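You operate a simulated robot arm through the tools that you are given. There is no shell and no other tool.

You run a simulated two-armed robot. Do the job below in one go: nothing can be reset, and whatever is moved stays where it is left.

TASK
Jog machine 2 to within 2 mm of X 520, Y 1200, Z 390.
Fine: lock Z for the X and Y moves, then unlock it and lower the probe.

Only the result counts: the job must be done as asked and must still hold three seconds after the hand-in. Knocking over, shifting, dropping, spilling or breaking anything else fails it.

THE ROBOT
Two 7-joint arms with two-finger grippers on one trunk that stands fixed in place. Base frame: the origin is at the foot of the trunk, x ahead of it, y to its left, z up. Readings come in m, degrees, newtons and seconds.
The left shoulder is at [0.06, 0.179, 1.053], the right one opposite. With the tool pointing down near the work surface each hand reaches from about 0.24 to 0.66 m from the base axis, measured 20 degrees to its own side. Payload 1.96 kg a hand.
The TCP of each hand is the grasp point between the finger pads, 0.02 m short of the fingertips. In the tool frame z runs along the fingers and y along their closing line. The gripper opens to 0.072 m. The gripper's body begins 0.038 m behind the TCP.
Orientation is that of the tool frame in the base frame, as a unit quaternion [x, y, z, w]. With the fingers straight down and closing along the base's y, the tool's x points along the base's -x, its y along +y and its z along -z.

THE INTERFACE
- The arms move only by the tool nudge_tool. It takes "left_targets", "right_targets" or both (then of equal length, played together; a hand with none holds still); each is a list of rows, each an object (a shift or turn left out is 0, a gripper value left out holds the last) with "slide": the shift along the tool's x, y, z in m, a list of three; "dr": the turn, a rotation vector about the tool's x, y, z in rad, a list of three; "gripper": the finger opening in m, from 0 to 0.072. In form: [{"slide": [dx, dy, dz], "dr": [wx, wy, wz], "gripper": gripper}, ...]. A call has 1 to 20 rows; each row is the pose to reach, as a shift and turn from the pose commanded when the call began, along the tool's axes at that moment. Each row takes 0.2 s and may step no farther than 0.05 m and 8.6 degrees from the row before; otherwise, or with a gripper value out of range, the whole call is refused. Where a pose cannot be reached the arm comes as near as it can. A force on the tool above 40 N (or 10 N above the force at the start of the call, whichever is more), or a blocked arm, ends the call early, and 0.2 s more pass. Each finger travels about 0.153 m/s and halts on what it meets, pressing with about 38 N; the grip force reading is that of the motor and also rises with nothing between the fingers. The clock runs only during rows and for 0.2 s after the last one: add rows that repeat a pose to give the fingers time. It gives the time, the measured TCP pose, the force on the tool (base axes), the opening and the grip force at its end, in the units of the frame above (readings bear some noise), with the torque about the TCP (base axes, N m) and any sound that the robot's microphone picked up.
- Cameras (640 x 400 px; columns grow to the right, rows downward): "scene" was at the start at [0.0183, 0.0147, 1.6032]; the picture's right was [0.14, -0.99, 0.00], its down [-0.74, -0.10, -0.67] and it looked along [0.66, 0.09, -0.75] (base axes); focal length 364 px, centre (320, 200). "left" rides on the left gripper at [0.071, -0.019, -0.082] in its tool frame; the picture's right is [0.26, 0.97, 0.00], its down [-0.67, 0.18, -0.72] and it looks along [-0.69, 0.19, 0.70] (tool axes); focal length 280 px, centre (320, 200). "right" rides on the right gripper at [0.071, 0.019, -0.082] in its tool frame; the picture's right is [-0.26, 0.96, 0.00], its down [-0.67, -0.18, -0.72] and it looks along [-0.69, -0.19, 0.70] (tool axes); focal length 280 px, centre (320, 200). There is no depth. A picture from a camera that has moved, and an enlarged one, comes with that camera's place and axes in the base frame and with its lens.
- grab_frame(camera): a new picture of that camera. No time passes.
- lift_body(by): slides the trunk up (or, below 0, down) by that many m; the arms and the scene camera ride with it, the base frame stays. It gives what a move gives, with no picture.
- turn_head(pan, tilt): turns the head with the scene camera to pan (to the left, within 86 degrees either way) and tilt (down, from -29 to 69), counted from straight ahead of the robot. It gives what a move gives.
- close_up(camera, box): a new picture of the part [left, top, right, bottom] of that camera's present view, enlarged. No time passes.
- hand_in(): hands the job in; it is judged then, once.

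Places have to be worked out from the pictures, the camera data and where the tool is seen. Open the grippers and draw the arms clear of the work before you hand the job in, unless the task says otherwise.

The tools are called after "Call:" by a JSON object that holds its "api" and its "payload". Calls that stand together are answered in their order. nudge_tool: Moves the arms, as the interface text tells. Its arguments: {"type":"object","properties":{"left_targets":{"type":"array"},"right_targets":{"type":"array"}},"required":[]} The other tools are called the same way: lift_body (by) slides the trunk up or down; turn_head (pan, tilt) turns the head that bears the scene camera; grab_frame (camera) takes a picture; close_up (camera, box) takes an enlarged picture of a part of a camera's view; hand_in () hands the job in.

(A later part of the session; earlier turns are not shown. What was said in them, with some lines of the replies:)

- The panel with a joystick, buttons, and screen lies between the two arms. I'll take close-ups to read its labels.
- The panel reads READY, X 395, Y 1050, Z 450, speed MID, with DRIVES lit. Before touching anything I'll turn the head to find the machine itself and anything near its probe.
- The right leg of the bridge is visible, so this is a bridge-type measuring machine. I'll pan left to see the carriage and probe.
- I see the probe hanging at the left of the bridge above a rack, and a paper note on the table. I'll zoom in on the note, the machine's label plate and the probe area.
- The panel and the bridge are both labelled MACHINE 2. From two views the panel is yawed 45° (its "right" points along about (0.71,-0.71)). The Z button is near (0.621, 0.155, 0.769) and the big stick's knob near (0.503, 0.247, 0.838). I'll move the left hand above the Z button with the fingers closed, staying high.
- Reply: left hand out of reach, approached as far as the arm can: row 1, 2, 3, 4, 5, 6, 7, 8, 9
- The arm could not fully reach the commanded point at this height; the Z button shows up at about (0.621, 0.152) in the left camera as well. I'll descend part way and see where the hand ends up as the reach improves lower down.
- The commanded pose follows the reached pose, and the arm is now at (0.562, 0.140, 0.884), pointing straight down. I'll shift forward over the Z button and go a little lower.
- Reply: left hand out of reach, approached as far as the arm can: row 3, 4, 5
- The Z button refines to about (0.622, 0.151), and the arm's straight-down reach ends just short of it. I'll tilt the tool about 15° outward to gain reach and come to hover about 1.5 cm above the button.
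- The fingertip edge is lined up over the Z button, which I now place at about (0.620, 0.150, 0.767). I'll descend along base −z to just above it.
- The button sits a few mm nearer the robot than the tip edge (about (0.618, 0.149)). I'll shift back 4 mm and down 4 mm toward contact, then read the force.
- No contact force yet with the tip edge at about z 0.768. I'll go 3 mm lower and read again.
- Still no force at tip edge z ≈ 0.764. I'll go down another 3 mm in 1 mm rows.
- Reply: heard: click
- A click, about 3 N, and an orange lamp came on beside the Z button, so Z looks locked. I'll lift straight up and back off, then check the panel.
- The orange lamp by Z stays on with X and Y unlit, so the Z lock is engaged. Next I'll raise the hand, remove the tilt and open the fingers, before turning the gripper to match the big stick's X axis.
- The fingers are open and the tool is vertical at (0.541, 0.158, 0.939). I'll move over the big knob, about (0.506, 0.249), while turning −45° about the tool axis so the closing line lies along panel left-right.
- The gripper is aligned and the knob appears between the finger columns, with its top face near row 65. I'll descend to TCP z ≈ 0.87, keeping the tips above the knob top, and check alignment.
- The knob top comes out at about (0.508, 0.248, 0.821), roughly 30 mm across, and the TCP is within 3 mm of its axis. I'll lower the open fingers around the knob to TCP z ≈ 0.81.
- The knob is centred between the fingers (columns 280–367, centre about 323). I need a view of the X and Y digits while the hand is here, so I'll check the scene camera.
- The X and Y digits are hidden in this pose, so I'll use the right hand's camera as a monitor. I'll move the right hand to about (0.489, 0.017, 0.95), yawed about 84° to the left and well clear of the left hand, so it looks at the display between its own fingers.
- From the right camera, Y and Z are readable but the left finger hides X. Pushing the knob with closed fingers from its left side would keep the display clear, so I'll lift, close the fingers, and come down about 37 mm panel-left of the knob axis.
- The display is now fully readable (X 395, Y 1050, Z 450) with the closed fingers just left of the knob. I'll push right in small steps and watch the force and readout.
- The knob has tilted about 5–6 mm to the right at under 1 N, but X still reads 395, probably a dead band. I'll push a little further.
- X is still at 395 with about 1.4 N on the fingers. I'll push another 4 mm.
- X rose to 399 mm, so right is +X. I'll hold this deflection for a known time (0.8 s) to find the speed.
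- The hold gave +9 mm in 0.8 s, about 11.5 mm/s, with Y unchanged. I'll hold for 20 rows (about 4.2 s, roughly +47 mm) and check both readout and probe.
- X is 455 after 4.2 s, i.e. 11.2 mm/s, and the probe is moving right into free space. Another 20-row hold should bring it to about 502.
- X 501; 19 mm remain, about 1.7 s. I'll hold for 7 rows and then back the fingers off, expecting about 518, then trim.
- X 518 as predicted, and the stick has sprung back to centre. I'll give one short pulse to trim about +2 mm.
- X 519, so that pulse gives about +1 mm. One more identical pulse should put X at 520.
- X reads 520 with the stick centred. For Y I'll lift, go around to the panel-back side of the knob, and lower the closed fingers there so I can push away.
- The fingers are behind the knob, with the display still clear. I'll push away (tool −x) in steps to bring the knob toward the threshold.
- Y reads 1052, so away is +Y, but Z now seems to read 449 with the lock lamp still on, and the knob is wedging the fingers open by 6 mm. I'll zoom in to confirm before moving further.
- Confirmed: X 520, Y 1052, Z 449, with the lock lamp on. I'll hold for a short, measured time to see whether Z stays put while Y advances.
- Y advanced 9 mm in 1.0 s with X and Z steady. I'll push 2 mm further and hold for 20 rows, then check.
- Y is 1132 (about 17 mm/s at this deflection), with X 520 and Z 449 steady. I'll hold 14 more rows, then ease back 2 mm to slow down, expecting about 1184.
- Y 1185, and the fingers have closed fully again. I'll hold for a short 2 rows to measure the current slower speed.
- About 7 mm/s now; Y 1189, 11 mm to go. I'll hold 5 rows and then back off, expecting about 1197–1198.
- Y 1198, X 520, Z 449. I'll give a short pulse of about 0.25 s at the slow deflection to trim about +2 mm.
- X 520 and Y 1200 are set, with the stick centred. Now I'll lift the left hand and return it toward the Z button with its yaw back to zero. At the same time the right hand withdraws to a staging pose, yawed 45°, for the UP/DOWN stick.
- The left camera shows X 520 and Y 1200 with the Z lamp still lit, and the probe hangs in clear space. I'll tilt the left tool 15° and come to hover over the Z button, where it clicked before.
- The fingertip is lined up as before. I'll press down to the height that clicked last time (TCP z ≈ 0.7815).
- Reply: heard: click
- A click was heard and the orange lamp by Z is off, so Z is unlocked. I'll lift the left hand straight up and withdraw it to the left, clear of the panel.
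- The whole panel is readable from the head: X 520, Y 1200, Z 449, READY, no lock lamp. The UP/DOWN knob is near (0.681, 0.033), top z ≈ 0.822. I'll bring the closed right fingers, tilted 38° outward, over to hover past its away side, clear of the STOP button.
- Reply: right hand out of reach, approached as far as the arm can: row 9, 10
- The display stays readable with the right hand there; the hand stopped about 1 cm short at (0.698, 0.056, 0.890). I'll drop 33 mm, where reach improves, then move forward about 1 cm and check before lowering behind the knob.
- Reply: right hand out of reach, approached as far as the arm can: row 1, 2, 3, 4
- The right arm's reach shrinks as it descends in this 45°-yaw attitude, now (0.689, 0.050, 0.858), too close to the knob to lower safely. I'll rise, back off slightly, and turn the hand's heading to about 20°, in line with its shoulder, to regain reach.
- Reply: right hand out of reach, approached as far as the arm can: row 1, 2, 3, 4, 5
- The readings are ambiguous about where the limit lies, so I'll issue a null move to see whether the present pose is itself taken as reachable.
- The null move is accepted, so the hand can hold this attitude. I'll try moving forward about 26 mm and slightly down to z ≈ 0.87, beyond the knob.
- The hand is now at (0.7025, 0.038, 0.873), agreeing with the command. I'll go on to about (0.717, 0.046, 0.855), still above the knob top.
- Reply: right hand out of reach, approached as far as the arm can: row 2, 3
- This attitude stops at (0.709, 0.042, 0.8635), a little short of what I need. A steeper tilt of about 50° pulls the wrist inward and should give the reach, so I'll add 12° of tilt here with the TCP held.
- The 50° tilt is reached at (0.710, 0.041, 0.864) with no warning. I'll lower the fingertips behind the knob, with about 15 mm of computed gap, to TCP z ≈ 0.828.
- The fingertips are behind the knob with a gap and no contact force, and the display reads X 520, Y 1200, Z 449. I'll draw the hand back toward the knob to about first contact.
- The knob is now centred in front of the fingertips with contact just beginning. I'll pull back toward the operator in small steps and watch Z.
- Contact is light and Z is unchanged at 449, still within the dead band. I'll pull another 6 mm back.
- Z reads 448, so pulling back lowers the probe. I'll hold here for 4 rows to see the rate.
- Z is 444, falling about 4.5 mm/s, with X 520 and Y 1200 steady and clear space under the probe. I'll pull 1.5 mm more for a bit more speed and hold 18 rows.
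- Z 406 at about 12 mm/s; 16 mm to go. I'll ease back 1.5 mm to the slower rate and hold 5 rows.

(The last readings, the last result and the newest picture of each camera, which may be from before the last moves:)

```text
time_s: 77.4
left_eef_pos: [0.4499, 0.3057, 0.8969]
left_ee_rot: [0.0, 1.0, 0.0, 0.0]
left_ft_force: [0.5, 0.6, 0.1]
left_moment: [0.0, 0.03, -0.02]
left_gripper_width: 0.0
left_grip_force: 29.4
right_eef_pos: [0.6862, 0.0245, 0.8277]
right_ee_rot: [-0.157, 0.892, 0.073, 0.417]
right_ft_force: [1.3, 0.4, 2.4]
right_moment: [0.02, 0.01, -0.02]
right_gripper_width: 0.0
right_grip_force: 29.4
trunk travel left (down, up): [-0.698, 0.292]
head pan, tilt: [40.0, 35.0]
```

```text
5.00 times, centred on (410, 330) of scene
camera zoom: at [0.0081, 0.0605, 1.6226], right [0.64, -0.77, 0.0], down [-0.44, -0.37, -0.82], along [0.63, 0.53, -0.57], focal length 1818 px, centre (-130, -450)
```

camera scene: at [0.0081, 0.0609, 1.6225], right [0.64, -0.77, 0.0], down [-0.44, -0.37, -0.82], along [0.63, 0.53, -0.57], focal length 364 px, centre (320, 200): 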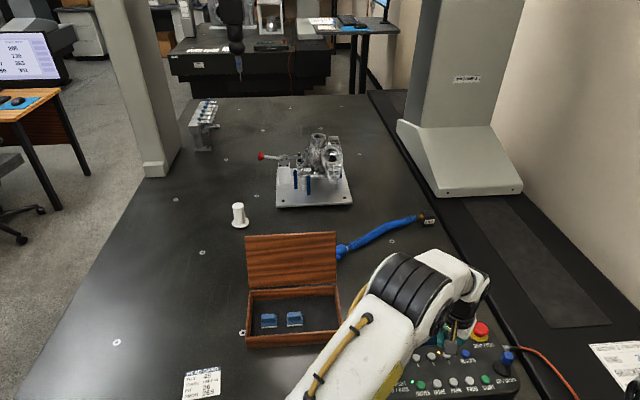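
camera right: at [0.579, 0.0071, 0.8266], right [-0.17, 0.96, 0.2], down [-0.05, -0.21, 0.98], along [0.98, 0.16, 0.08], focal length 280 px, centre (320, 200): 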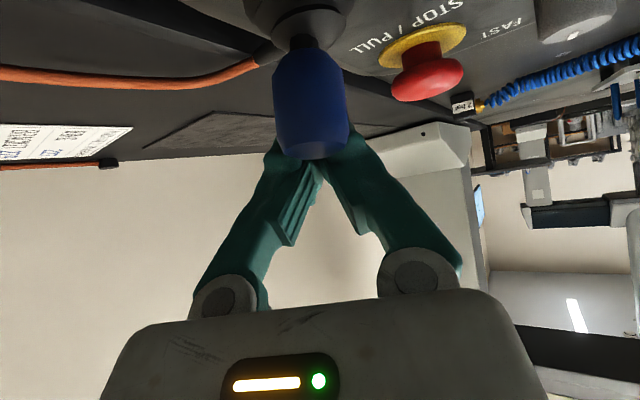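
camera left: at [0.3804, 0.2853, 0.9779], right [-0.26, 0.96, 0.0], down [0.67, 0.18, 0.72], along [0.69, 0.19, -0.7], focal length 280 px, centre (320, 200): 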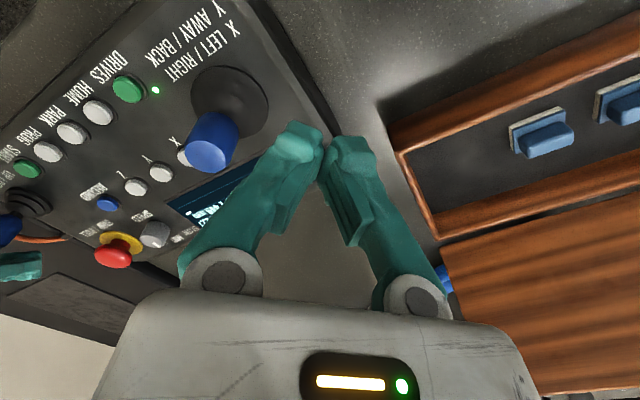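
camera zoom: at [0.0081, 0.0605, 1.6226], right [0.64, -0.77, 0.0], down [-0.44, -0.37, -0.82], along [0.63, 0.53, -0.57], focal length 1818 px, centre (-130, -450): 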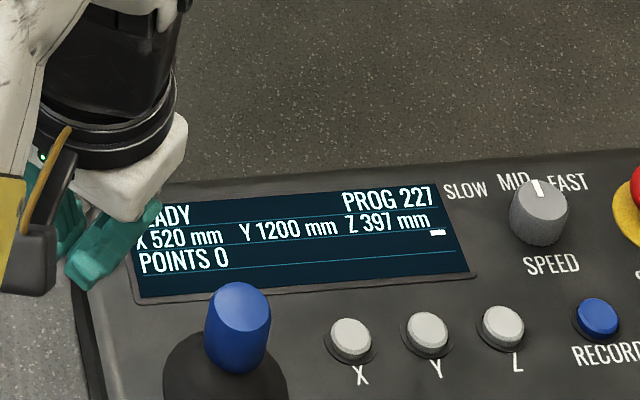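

Z 397, falling about 8 mm/s. I'll hold 2 rows, then release the knob by moving the fingers away from it.

Call:
{"api": "nudge_tool", "payload": {"right_targets": [{"slide": [0, 0, 0]}, {"slide": [0, 0, 0]}, {"slide": [-0.0047, 0.0034, 0.0056]}, {"slide": [-0.0093, 0.0066, 0.0111]}, {"slide": [-0.0093, 0.0066, 0.0111]}]}}

Call:
{"api": "close_up", "payload": {"camera": "scene", "box": [350, 290, 470, 370]}}

Call:
{"api": "grab_frame", "payload": {"camera": "right"}}

```text
time_s: 78.6
left_eef_pos: [0.4504, 0.3059, 0.8976]
left_ee_rot: [-0.001, 1.0, 0.0, 0.0]
left_ft_force: [-0.8, 0.5, 0.9]
left_moment: [0.02, -0.02, -0.01]
left_gripper_width: 0.0003
left_grip_force: 29.7
right_eef_pos: [0.6994, 0.0356, 0.8276]
right_ee_rot: [-0.158, 0.893, 0.073, 0.416]
right_ft_force: [-0.6, -0.5, -0.1]
right_moment: [0.0, -0.01, 0.06]
right_gripper_width: 0.0001
right_grip_force: 29.7
trunk travel left (down, up): [-0.698, 0.292]
head pan, tilt: [40.0, 35.0]
```

```text
5.00 times, centred on (410, 330) of scene
camera zoom: at [0.0079, 0.0605, 1.6226], right [0.64, -0.77, 0.0], down [-0.44, -0.37, -0.82], along [0.63, 0.53, -0.57], focal length 1818 px, centre (-130, -450)
```

zoom: 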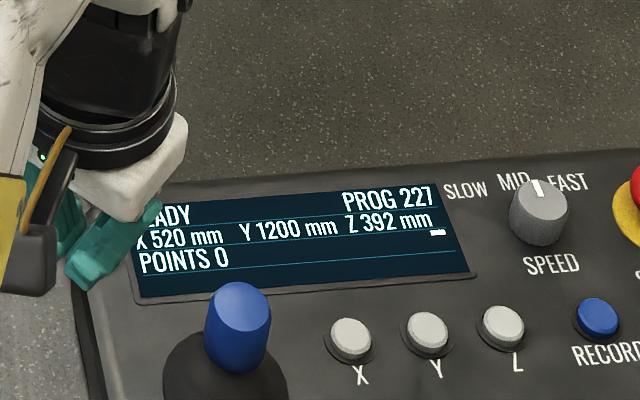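

```text
taken
camera right: at [0.5901, 0.0174, 0.8256], right [-0.17, 0.96, 0.2], down [-0.05, -0.21, 0.98], along [0.98, 0.16, 0.08], focal length 280 px, centre (320, 200)
```

right: 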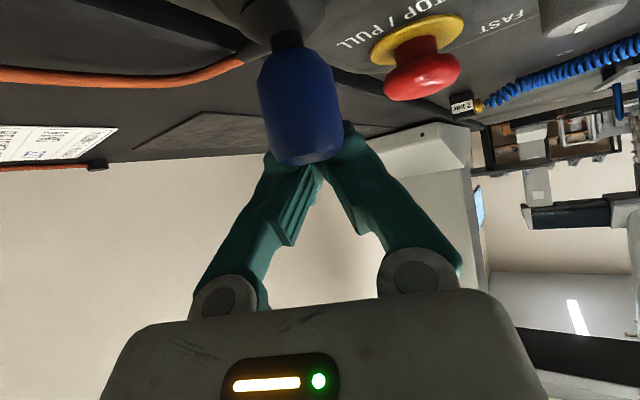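

Z 392 with the stick released. A brief pulse of about 0.25 s at the same deflection should trim −2 mm.

Call:
{"api": "nudge_tool", "payload": {"right_targets": [{"slide": [0.0047, -0.0033, -0.0056]}, {"slide": [0.0092, -0.0065, -0.011]}, {"slide": [0.0092, -0.0065, -0.011]}, {"slide": [0.0047, -0.0033, -0.0056]}, {"slide": [0, 0, 0]}, {"slide": [0, 0, 0]}]}}

Call:
{"api": "close_up", "payload": {"camera": "scene", "box": [350, 290, 470, 370]}}

```text
time_s: 80.0
left_eef_pos: [0.4499, 0.3055, 0.896]
left_ee_rot: [0.0, 1.0, 0.0, 0.0]
left_ft_force: [-0.2, -0.1, -0.9]
left_moment: [0.01, 0.03, 0.01]
left_gripper_width: 0.0001
left_grip_force: 30.1
right_eef_pos: [0.6965, 0.0367, 0.8281]
right_ee_rot: [-0.157, 0.893, 0.073, 0.416]
right_ft_force: [0.3, 0.5, 0.6]
right_moment: [0.03, 0.01, 0.0]
right_gripper_width: 0.0001
right_grip_force: 29.5
trunk travel left (down, up): [-0.698, 0.292]
head pan, tilt: [40.0, 35.0]
```

```text
5.00 times, centred on (410, 330) of scene
camera zoom: at [0.0079, 0.0604, 1.6226], right [0.64, -0.77, 0.0], down [-0.44, -0.37, -0.82], along [0.63, 0.53, -0.57], focal length 1818 px, centre (-130, -450)
```

zoom: 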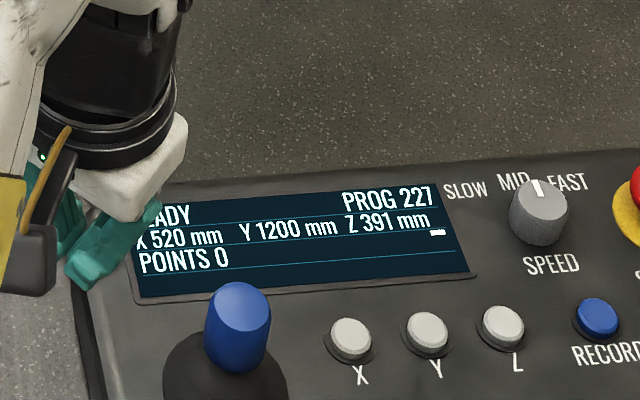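

Z 391, already within tolerance; one more identical pulse should centre it at about 390.

Call:
{"api": "nudge_tool", "payload": {"right_targets": [{"slide": [0.0047, -0.0033, -0.0056]}, {"slide": [0.0092, -0.0065, -0.011]}, {"slide": [0.0092, -0.0065, -0.011]}, {"slide": [0.0047, -0.0033, -0.0056]}, {"slide": [0, 0, 0]}, {"slide": [0, 0, 0]}]}}

Call:
{"api": "close_up", "payload": {"camera": "scene", "box": [350, 290, 470, 370]}}

```text
time_s: 81.4
left_eef_pos: [0.4503, 0.3043, 0.8967]
left_ee_rot: [0.0, 1.0, 0.0, -0.001]
left_ft_force: [0.3, -0.6, 0.5]
left_moment: [0.03, -0.03, 0.02]
left_gripper_width: 0.0001
left_grip_force: 29.5
right_eef_pos: [0.6985, 0.0379, 0.8265]
right_ee_rot: [-0.158, 0.892, 0.073, 0.417]
right_ft_force: [-0.1, -1.1, 0.1]
right_moment: [0.04, 0.01, 0.02]
right_gripper_width: 0.0
right_grip_force: 30.4
trunk travel left (down, up): [-0.698, 0.292]
head pan, tilt: [40.0, 35.0]
```

```text
5.00 times, centred on (410, 330) of scene
camera zoom: at [0.0079, 0.0604, 1.6226], right [0.64, -0.77, 0.0], down [-0.44, -0.37, -0.82], along [0.63, 0.53, -0.57], focal length 1818 px, centre (-130, -450)
```

zoom: 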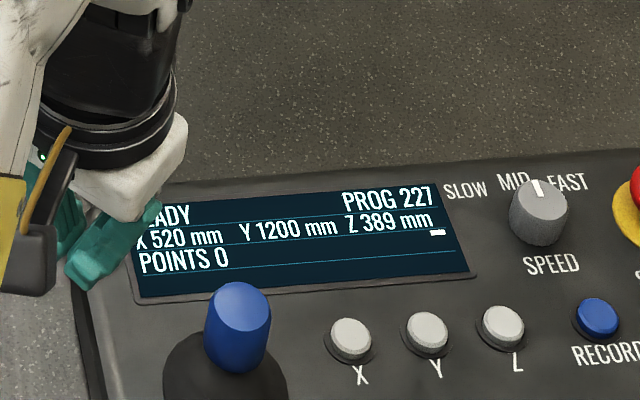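

Z 389, X 520, Y 1200: all within 2 mm, with the stick released. I'll back the right hand off the knob forward and up, then withdraw both arms and open the grippers once clear.

Call:
{"api": "nudge_tool", "payload": {"right_targets": [{"slide": [-0.0064, 0, 0.0077]}, {"slide": [-0.0294, 0, -0.0115]}, {"slide": [-0.0492, 0, -0.0347]}, {"slide": [-0.0562, 0, -0.073]}, {"slide": [-0.0567, 0, -0.1192], "dr": [0, 0.14, 0]}, {"slide": [-0.0433, 0, -0.1665], "dr": [0, 0.28, 0]}, {"slide": [-0.022, 0, -0.2074], "dr": [0, 0.42, 0]}, {"slide": [0.0029, 0, -0.2451], "dr": [0, 0.56, 0]}, {"slide": [0.0286, 0, -0.2758], "dr": [0, 0.7, 0]}, {"slide": [0.0286, 0, -0.2758], "dr": [0, 0.84, 0], "gripper": 0.072}, {"slide": [0.0286, 0, -0.2758], "dr": [0, 0.873, 0], "gripper": 0.072}, {"slide": [0.0286, 0, -0.2758], "dr": [0, 0.873, 0], "gripper": 0.072}], "left_targets": [{"slide": [0, 0, -0.03]}, {"slide": [0.005, 0.01, -0.06]}, {"slide": [0.01, 0.02, -0.09]}, {"slide": [0.02, 0.03, -0.12]}, {"slide": [0.03, 0.045, -0.15]}, {"slide": [0.03, 0.045, -0.15], "gripper": 0.072}, {"slide": [0.03, 0.045, -0.15], "gripper": 0.072}, {"slide": [0.03, 0.045, -0.15], "gripper": 0.072}, {"slide": [0.03, 0.045, -0.15], "gripper": 0.072}, {"slide": [0.03, 0.045, -0.15], "gripper": 0.072}, {"slide": [0.03, 0.045, -0.15], "gripper": 0.072}, {"slide": [0.03, 0.045, -0.15], "gripper": 0.072}]}}

Call:
{"api": "close_up", "payload": {"camera": "scene", "box": [340, 280, 560, 400]}}

Call:
{"api": "grab_frame", "payload": {"camera": "scene"}}

```text
time_s: 84.0
left_eef_pos: [0.4209, 0.3491, 1.0523]
left_ee_rot: [0.0, 1.0, 0.0, 0.0]
left_ft_force: [0.1, -0.8, 1.1]
left_moment: [0.02, 0.01, -0.01]
left_gripper_width: 0.072
left_grip_force: 0.1
right_eef_pos: [0.4819, -0.0427, 0.9833]
right_ee_rot: [-0.174, 0.985, -0.001, -0.001]
right_ft_force: [0.1, -0.3, 0.0]
right_moment: [0.01, 0.02, -0.04]
right_gripper_width: 0.072
right_grip_force: 0.1
trunk travel left (down, up): [-0.698, 0.292]
head pan, tilt: [40.0, 35.0]
```

```text
2.91 times, centred on (450, 340) of scene
camera zoom: at [0.0079, 0.0605, 1.6226], right [0.64, -0.77, 0.0], down [-0.44, -0.37, -0.82], along [0.63, 0.53, -0.57], focal length 1058 px, centre (-58, -207)
```

zoom: 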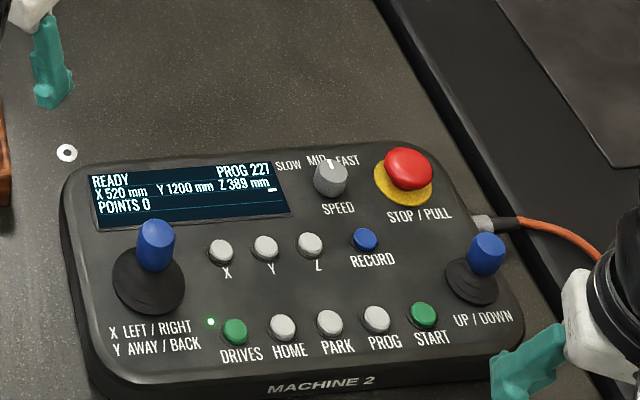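

```text
taken
camera scene: at [0.0079, 0.0605, 1.6226], right [0.64, -0.77, 0.0], down [-0.44, -0.37, -0.82], along [0.63, 0.53, -0.57], focal length 364 px, centre (320, 200)
```

scene: 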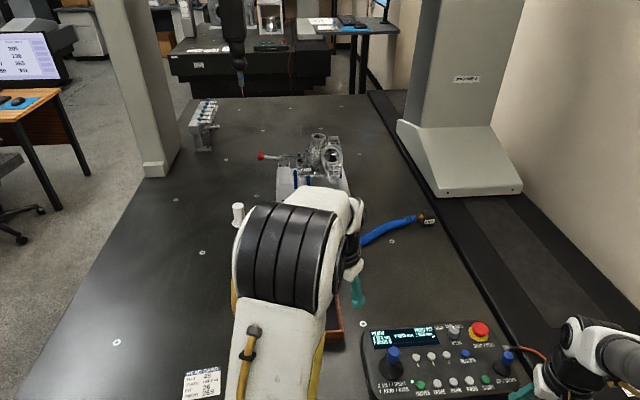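

The display shows READY, X 520, Y 1200, Z 389, no lock lamps, both sticks centred, and nothing else disturbed. I'll draw the right arm further back and let a few seconds pass to confirm the readings hold.

Call:
{"api": "nudge_tool", "payload": {"right_targets": [{"slide": [0.03, 0, -0.02]}, {"slide": [0.06, 0, -0.04]}, {"slide": [0.09, 0, -0.06]}, {"slide": [0.09, -0.03, -0.06]}, {"slide": [0.09, -0.03, -0.06]}, {"slide": [0.09, -0.03, -0.06]}, {"slide": [0.09, -0.03, -0.06]}, {"slide": [0.09, -0.03, -0.06]}, {"slide": [0.09, -0.03, -0.06]}, {"slide": [0.09, -0.03, -0.06]}, {"slide": [0.09, -0.03, -0.06]}, {"slide": [0.09, -0.03, -0.06]}, {"slide": [0.09, -0.03, -0.06]}, {"slide": [0.09, -0.03, -0.06]}, {"slide": [0.09, -0.03, -0.06]}, {"slide": [0.09, -0.03, -0.06]}, {"slide": [0.09, -0.03, -0.06]}, {"slide": [0.09, -0.03, -0.06]}, {"slide": [0.09, -0.03, -0.06]}, {"slide": [0.09, -0.03, -0.06]}]}}

Call:
{"api": "close_up", "payload": {"camera": "scene", "box": [340, 280, 560, 400]}}

Call:
{"api": "close_up", "payload": {"camera": "scene", "box": [120, 0, 400, 200]}}

```text
time_s: 88.2
left_eef_pos: [0.4211, 0.3487, 1.0525]
left_ee_rot: [0.0, 1.0, -0.001, -0.001]
left_ft_force: [0.8, -0.1, 0.6]
left_moment: [-0.01, 0.01, 0.0]
left_gripper_width: 0.0719
left_grip_force: 0.2
right_eef_pos: [0.4075, -0.0994, 1.0461]
right_ee_rot: [-0.173, 0.985, -0.001, 0.0]
right_ft_force: [0.2, -0.4, 1.3]
right_moment: [0.04, -0.02, 0.0]
right_gripper_width: 0.0721
right_grip_force: 0.0
trunk travel left (down, up): [-0.698, 0.292]
head pan, tilt: [40.0, 35.0]
```

```text
2.91 times, centred on (450, 340) of scene
camera zoom: at [0.0079, 0.0605, 1.6226], right [0.64, -0.77, 0.0], down [-0.44, -0.37, -0.82], along [0.63, 0.53, -0.57], focal length 1058 px, centre (-58, -207)
```

zoom: 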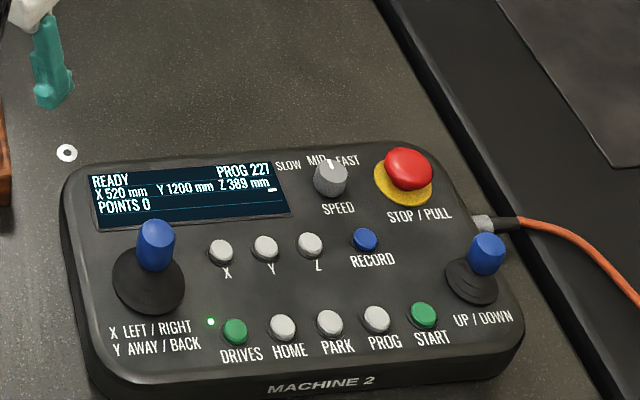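

```text
2.00 times, centred on (260, 100) of scene
camera zoom: at [0.0079, 0.0605, 1.6226], right [0.64, -0.77, 0.0], down [-0.44, -0.37, -0.82], along [0.63, 0.53, -0.57], focal length 727 px, centre (440, 400)
```

zoom: 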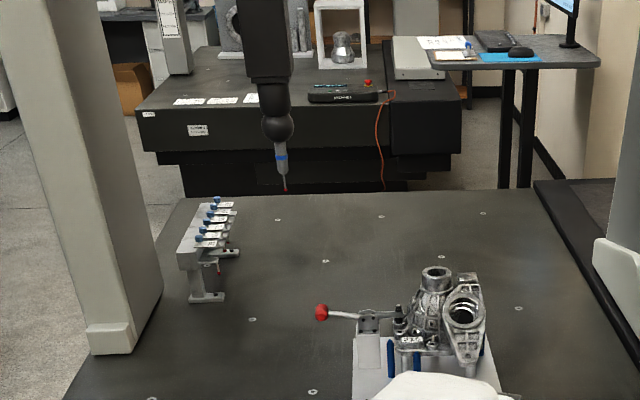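

After another 4 s the readout is unchanged at X 520, Y 1200, Z 389. Z is unlocked, both sticks are centred, both arms are clear and the grippers are open, so I'm handing in.

Call:
{"api": "hand_in", "payload": {}}

```text
The job is handed in.
```

Machine 2 is at X 520, Y 1200, Z 389 on its own display, all within the 2 mm limit. I handed the job in after the readings had held steady for several seconds.

- **Z lock:** I locked Z before the X and Y moves. I then unlocked it (its lamp went off) and lowered the probe with the UP/DOWN stick.
- **Z drift while locked:** the display went from 450 to 449 at the start of the Y move, with the lock lamp still on. It then stayed at 449 until I lowered the probe. I don't know the cause.
- **Speed:** I left the knob at MID and trimmed the last few millimetres with short pulses.
- **Surroundings:** I saw nothing knocked, moved or changed besides the controls I used. Both arms are clear of the work with the grippers open.
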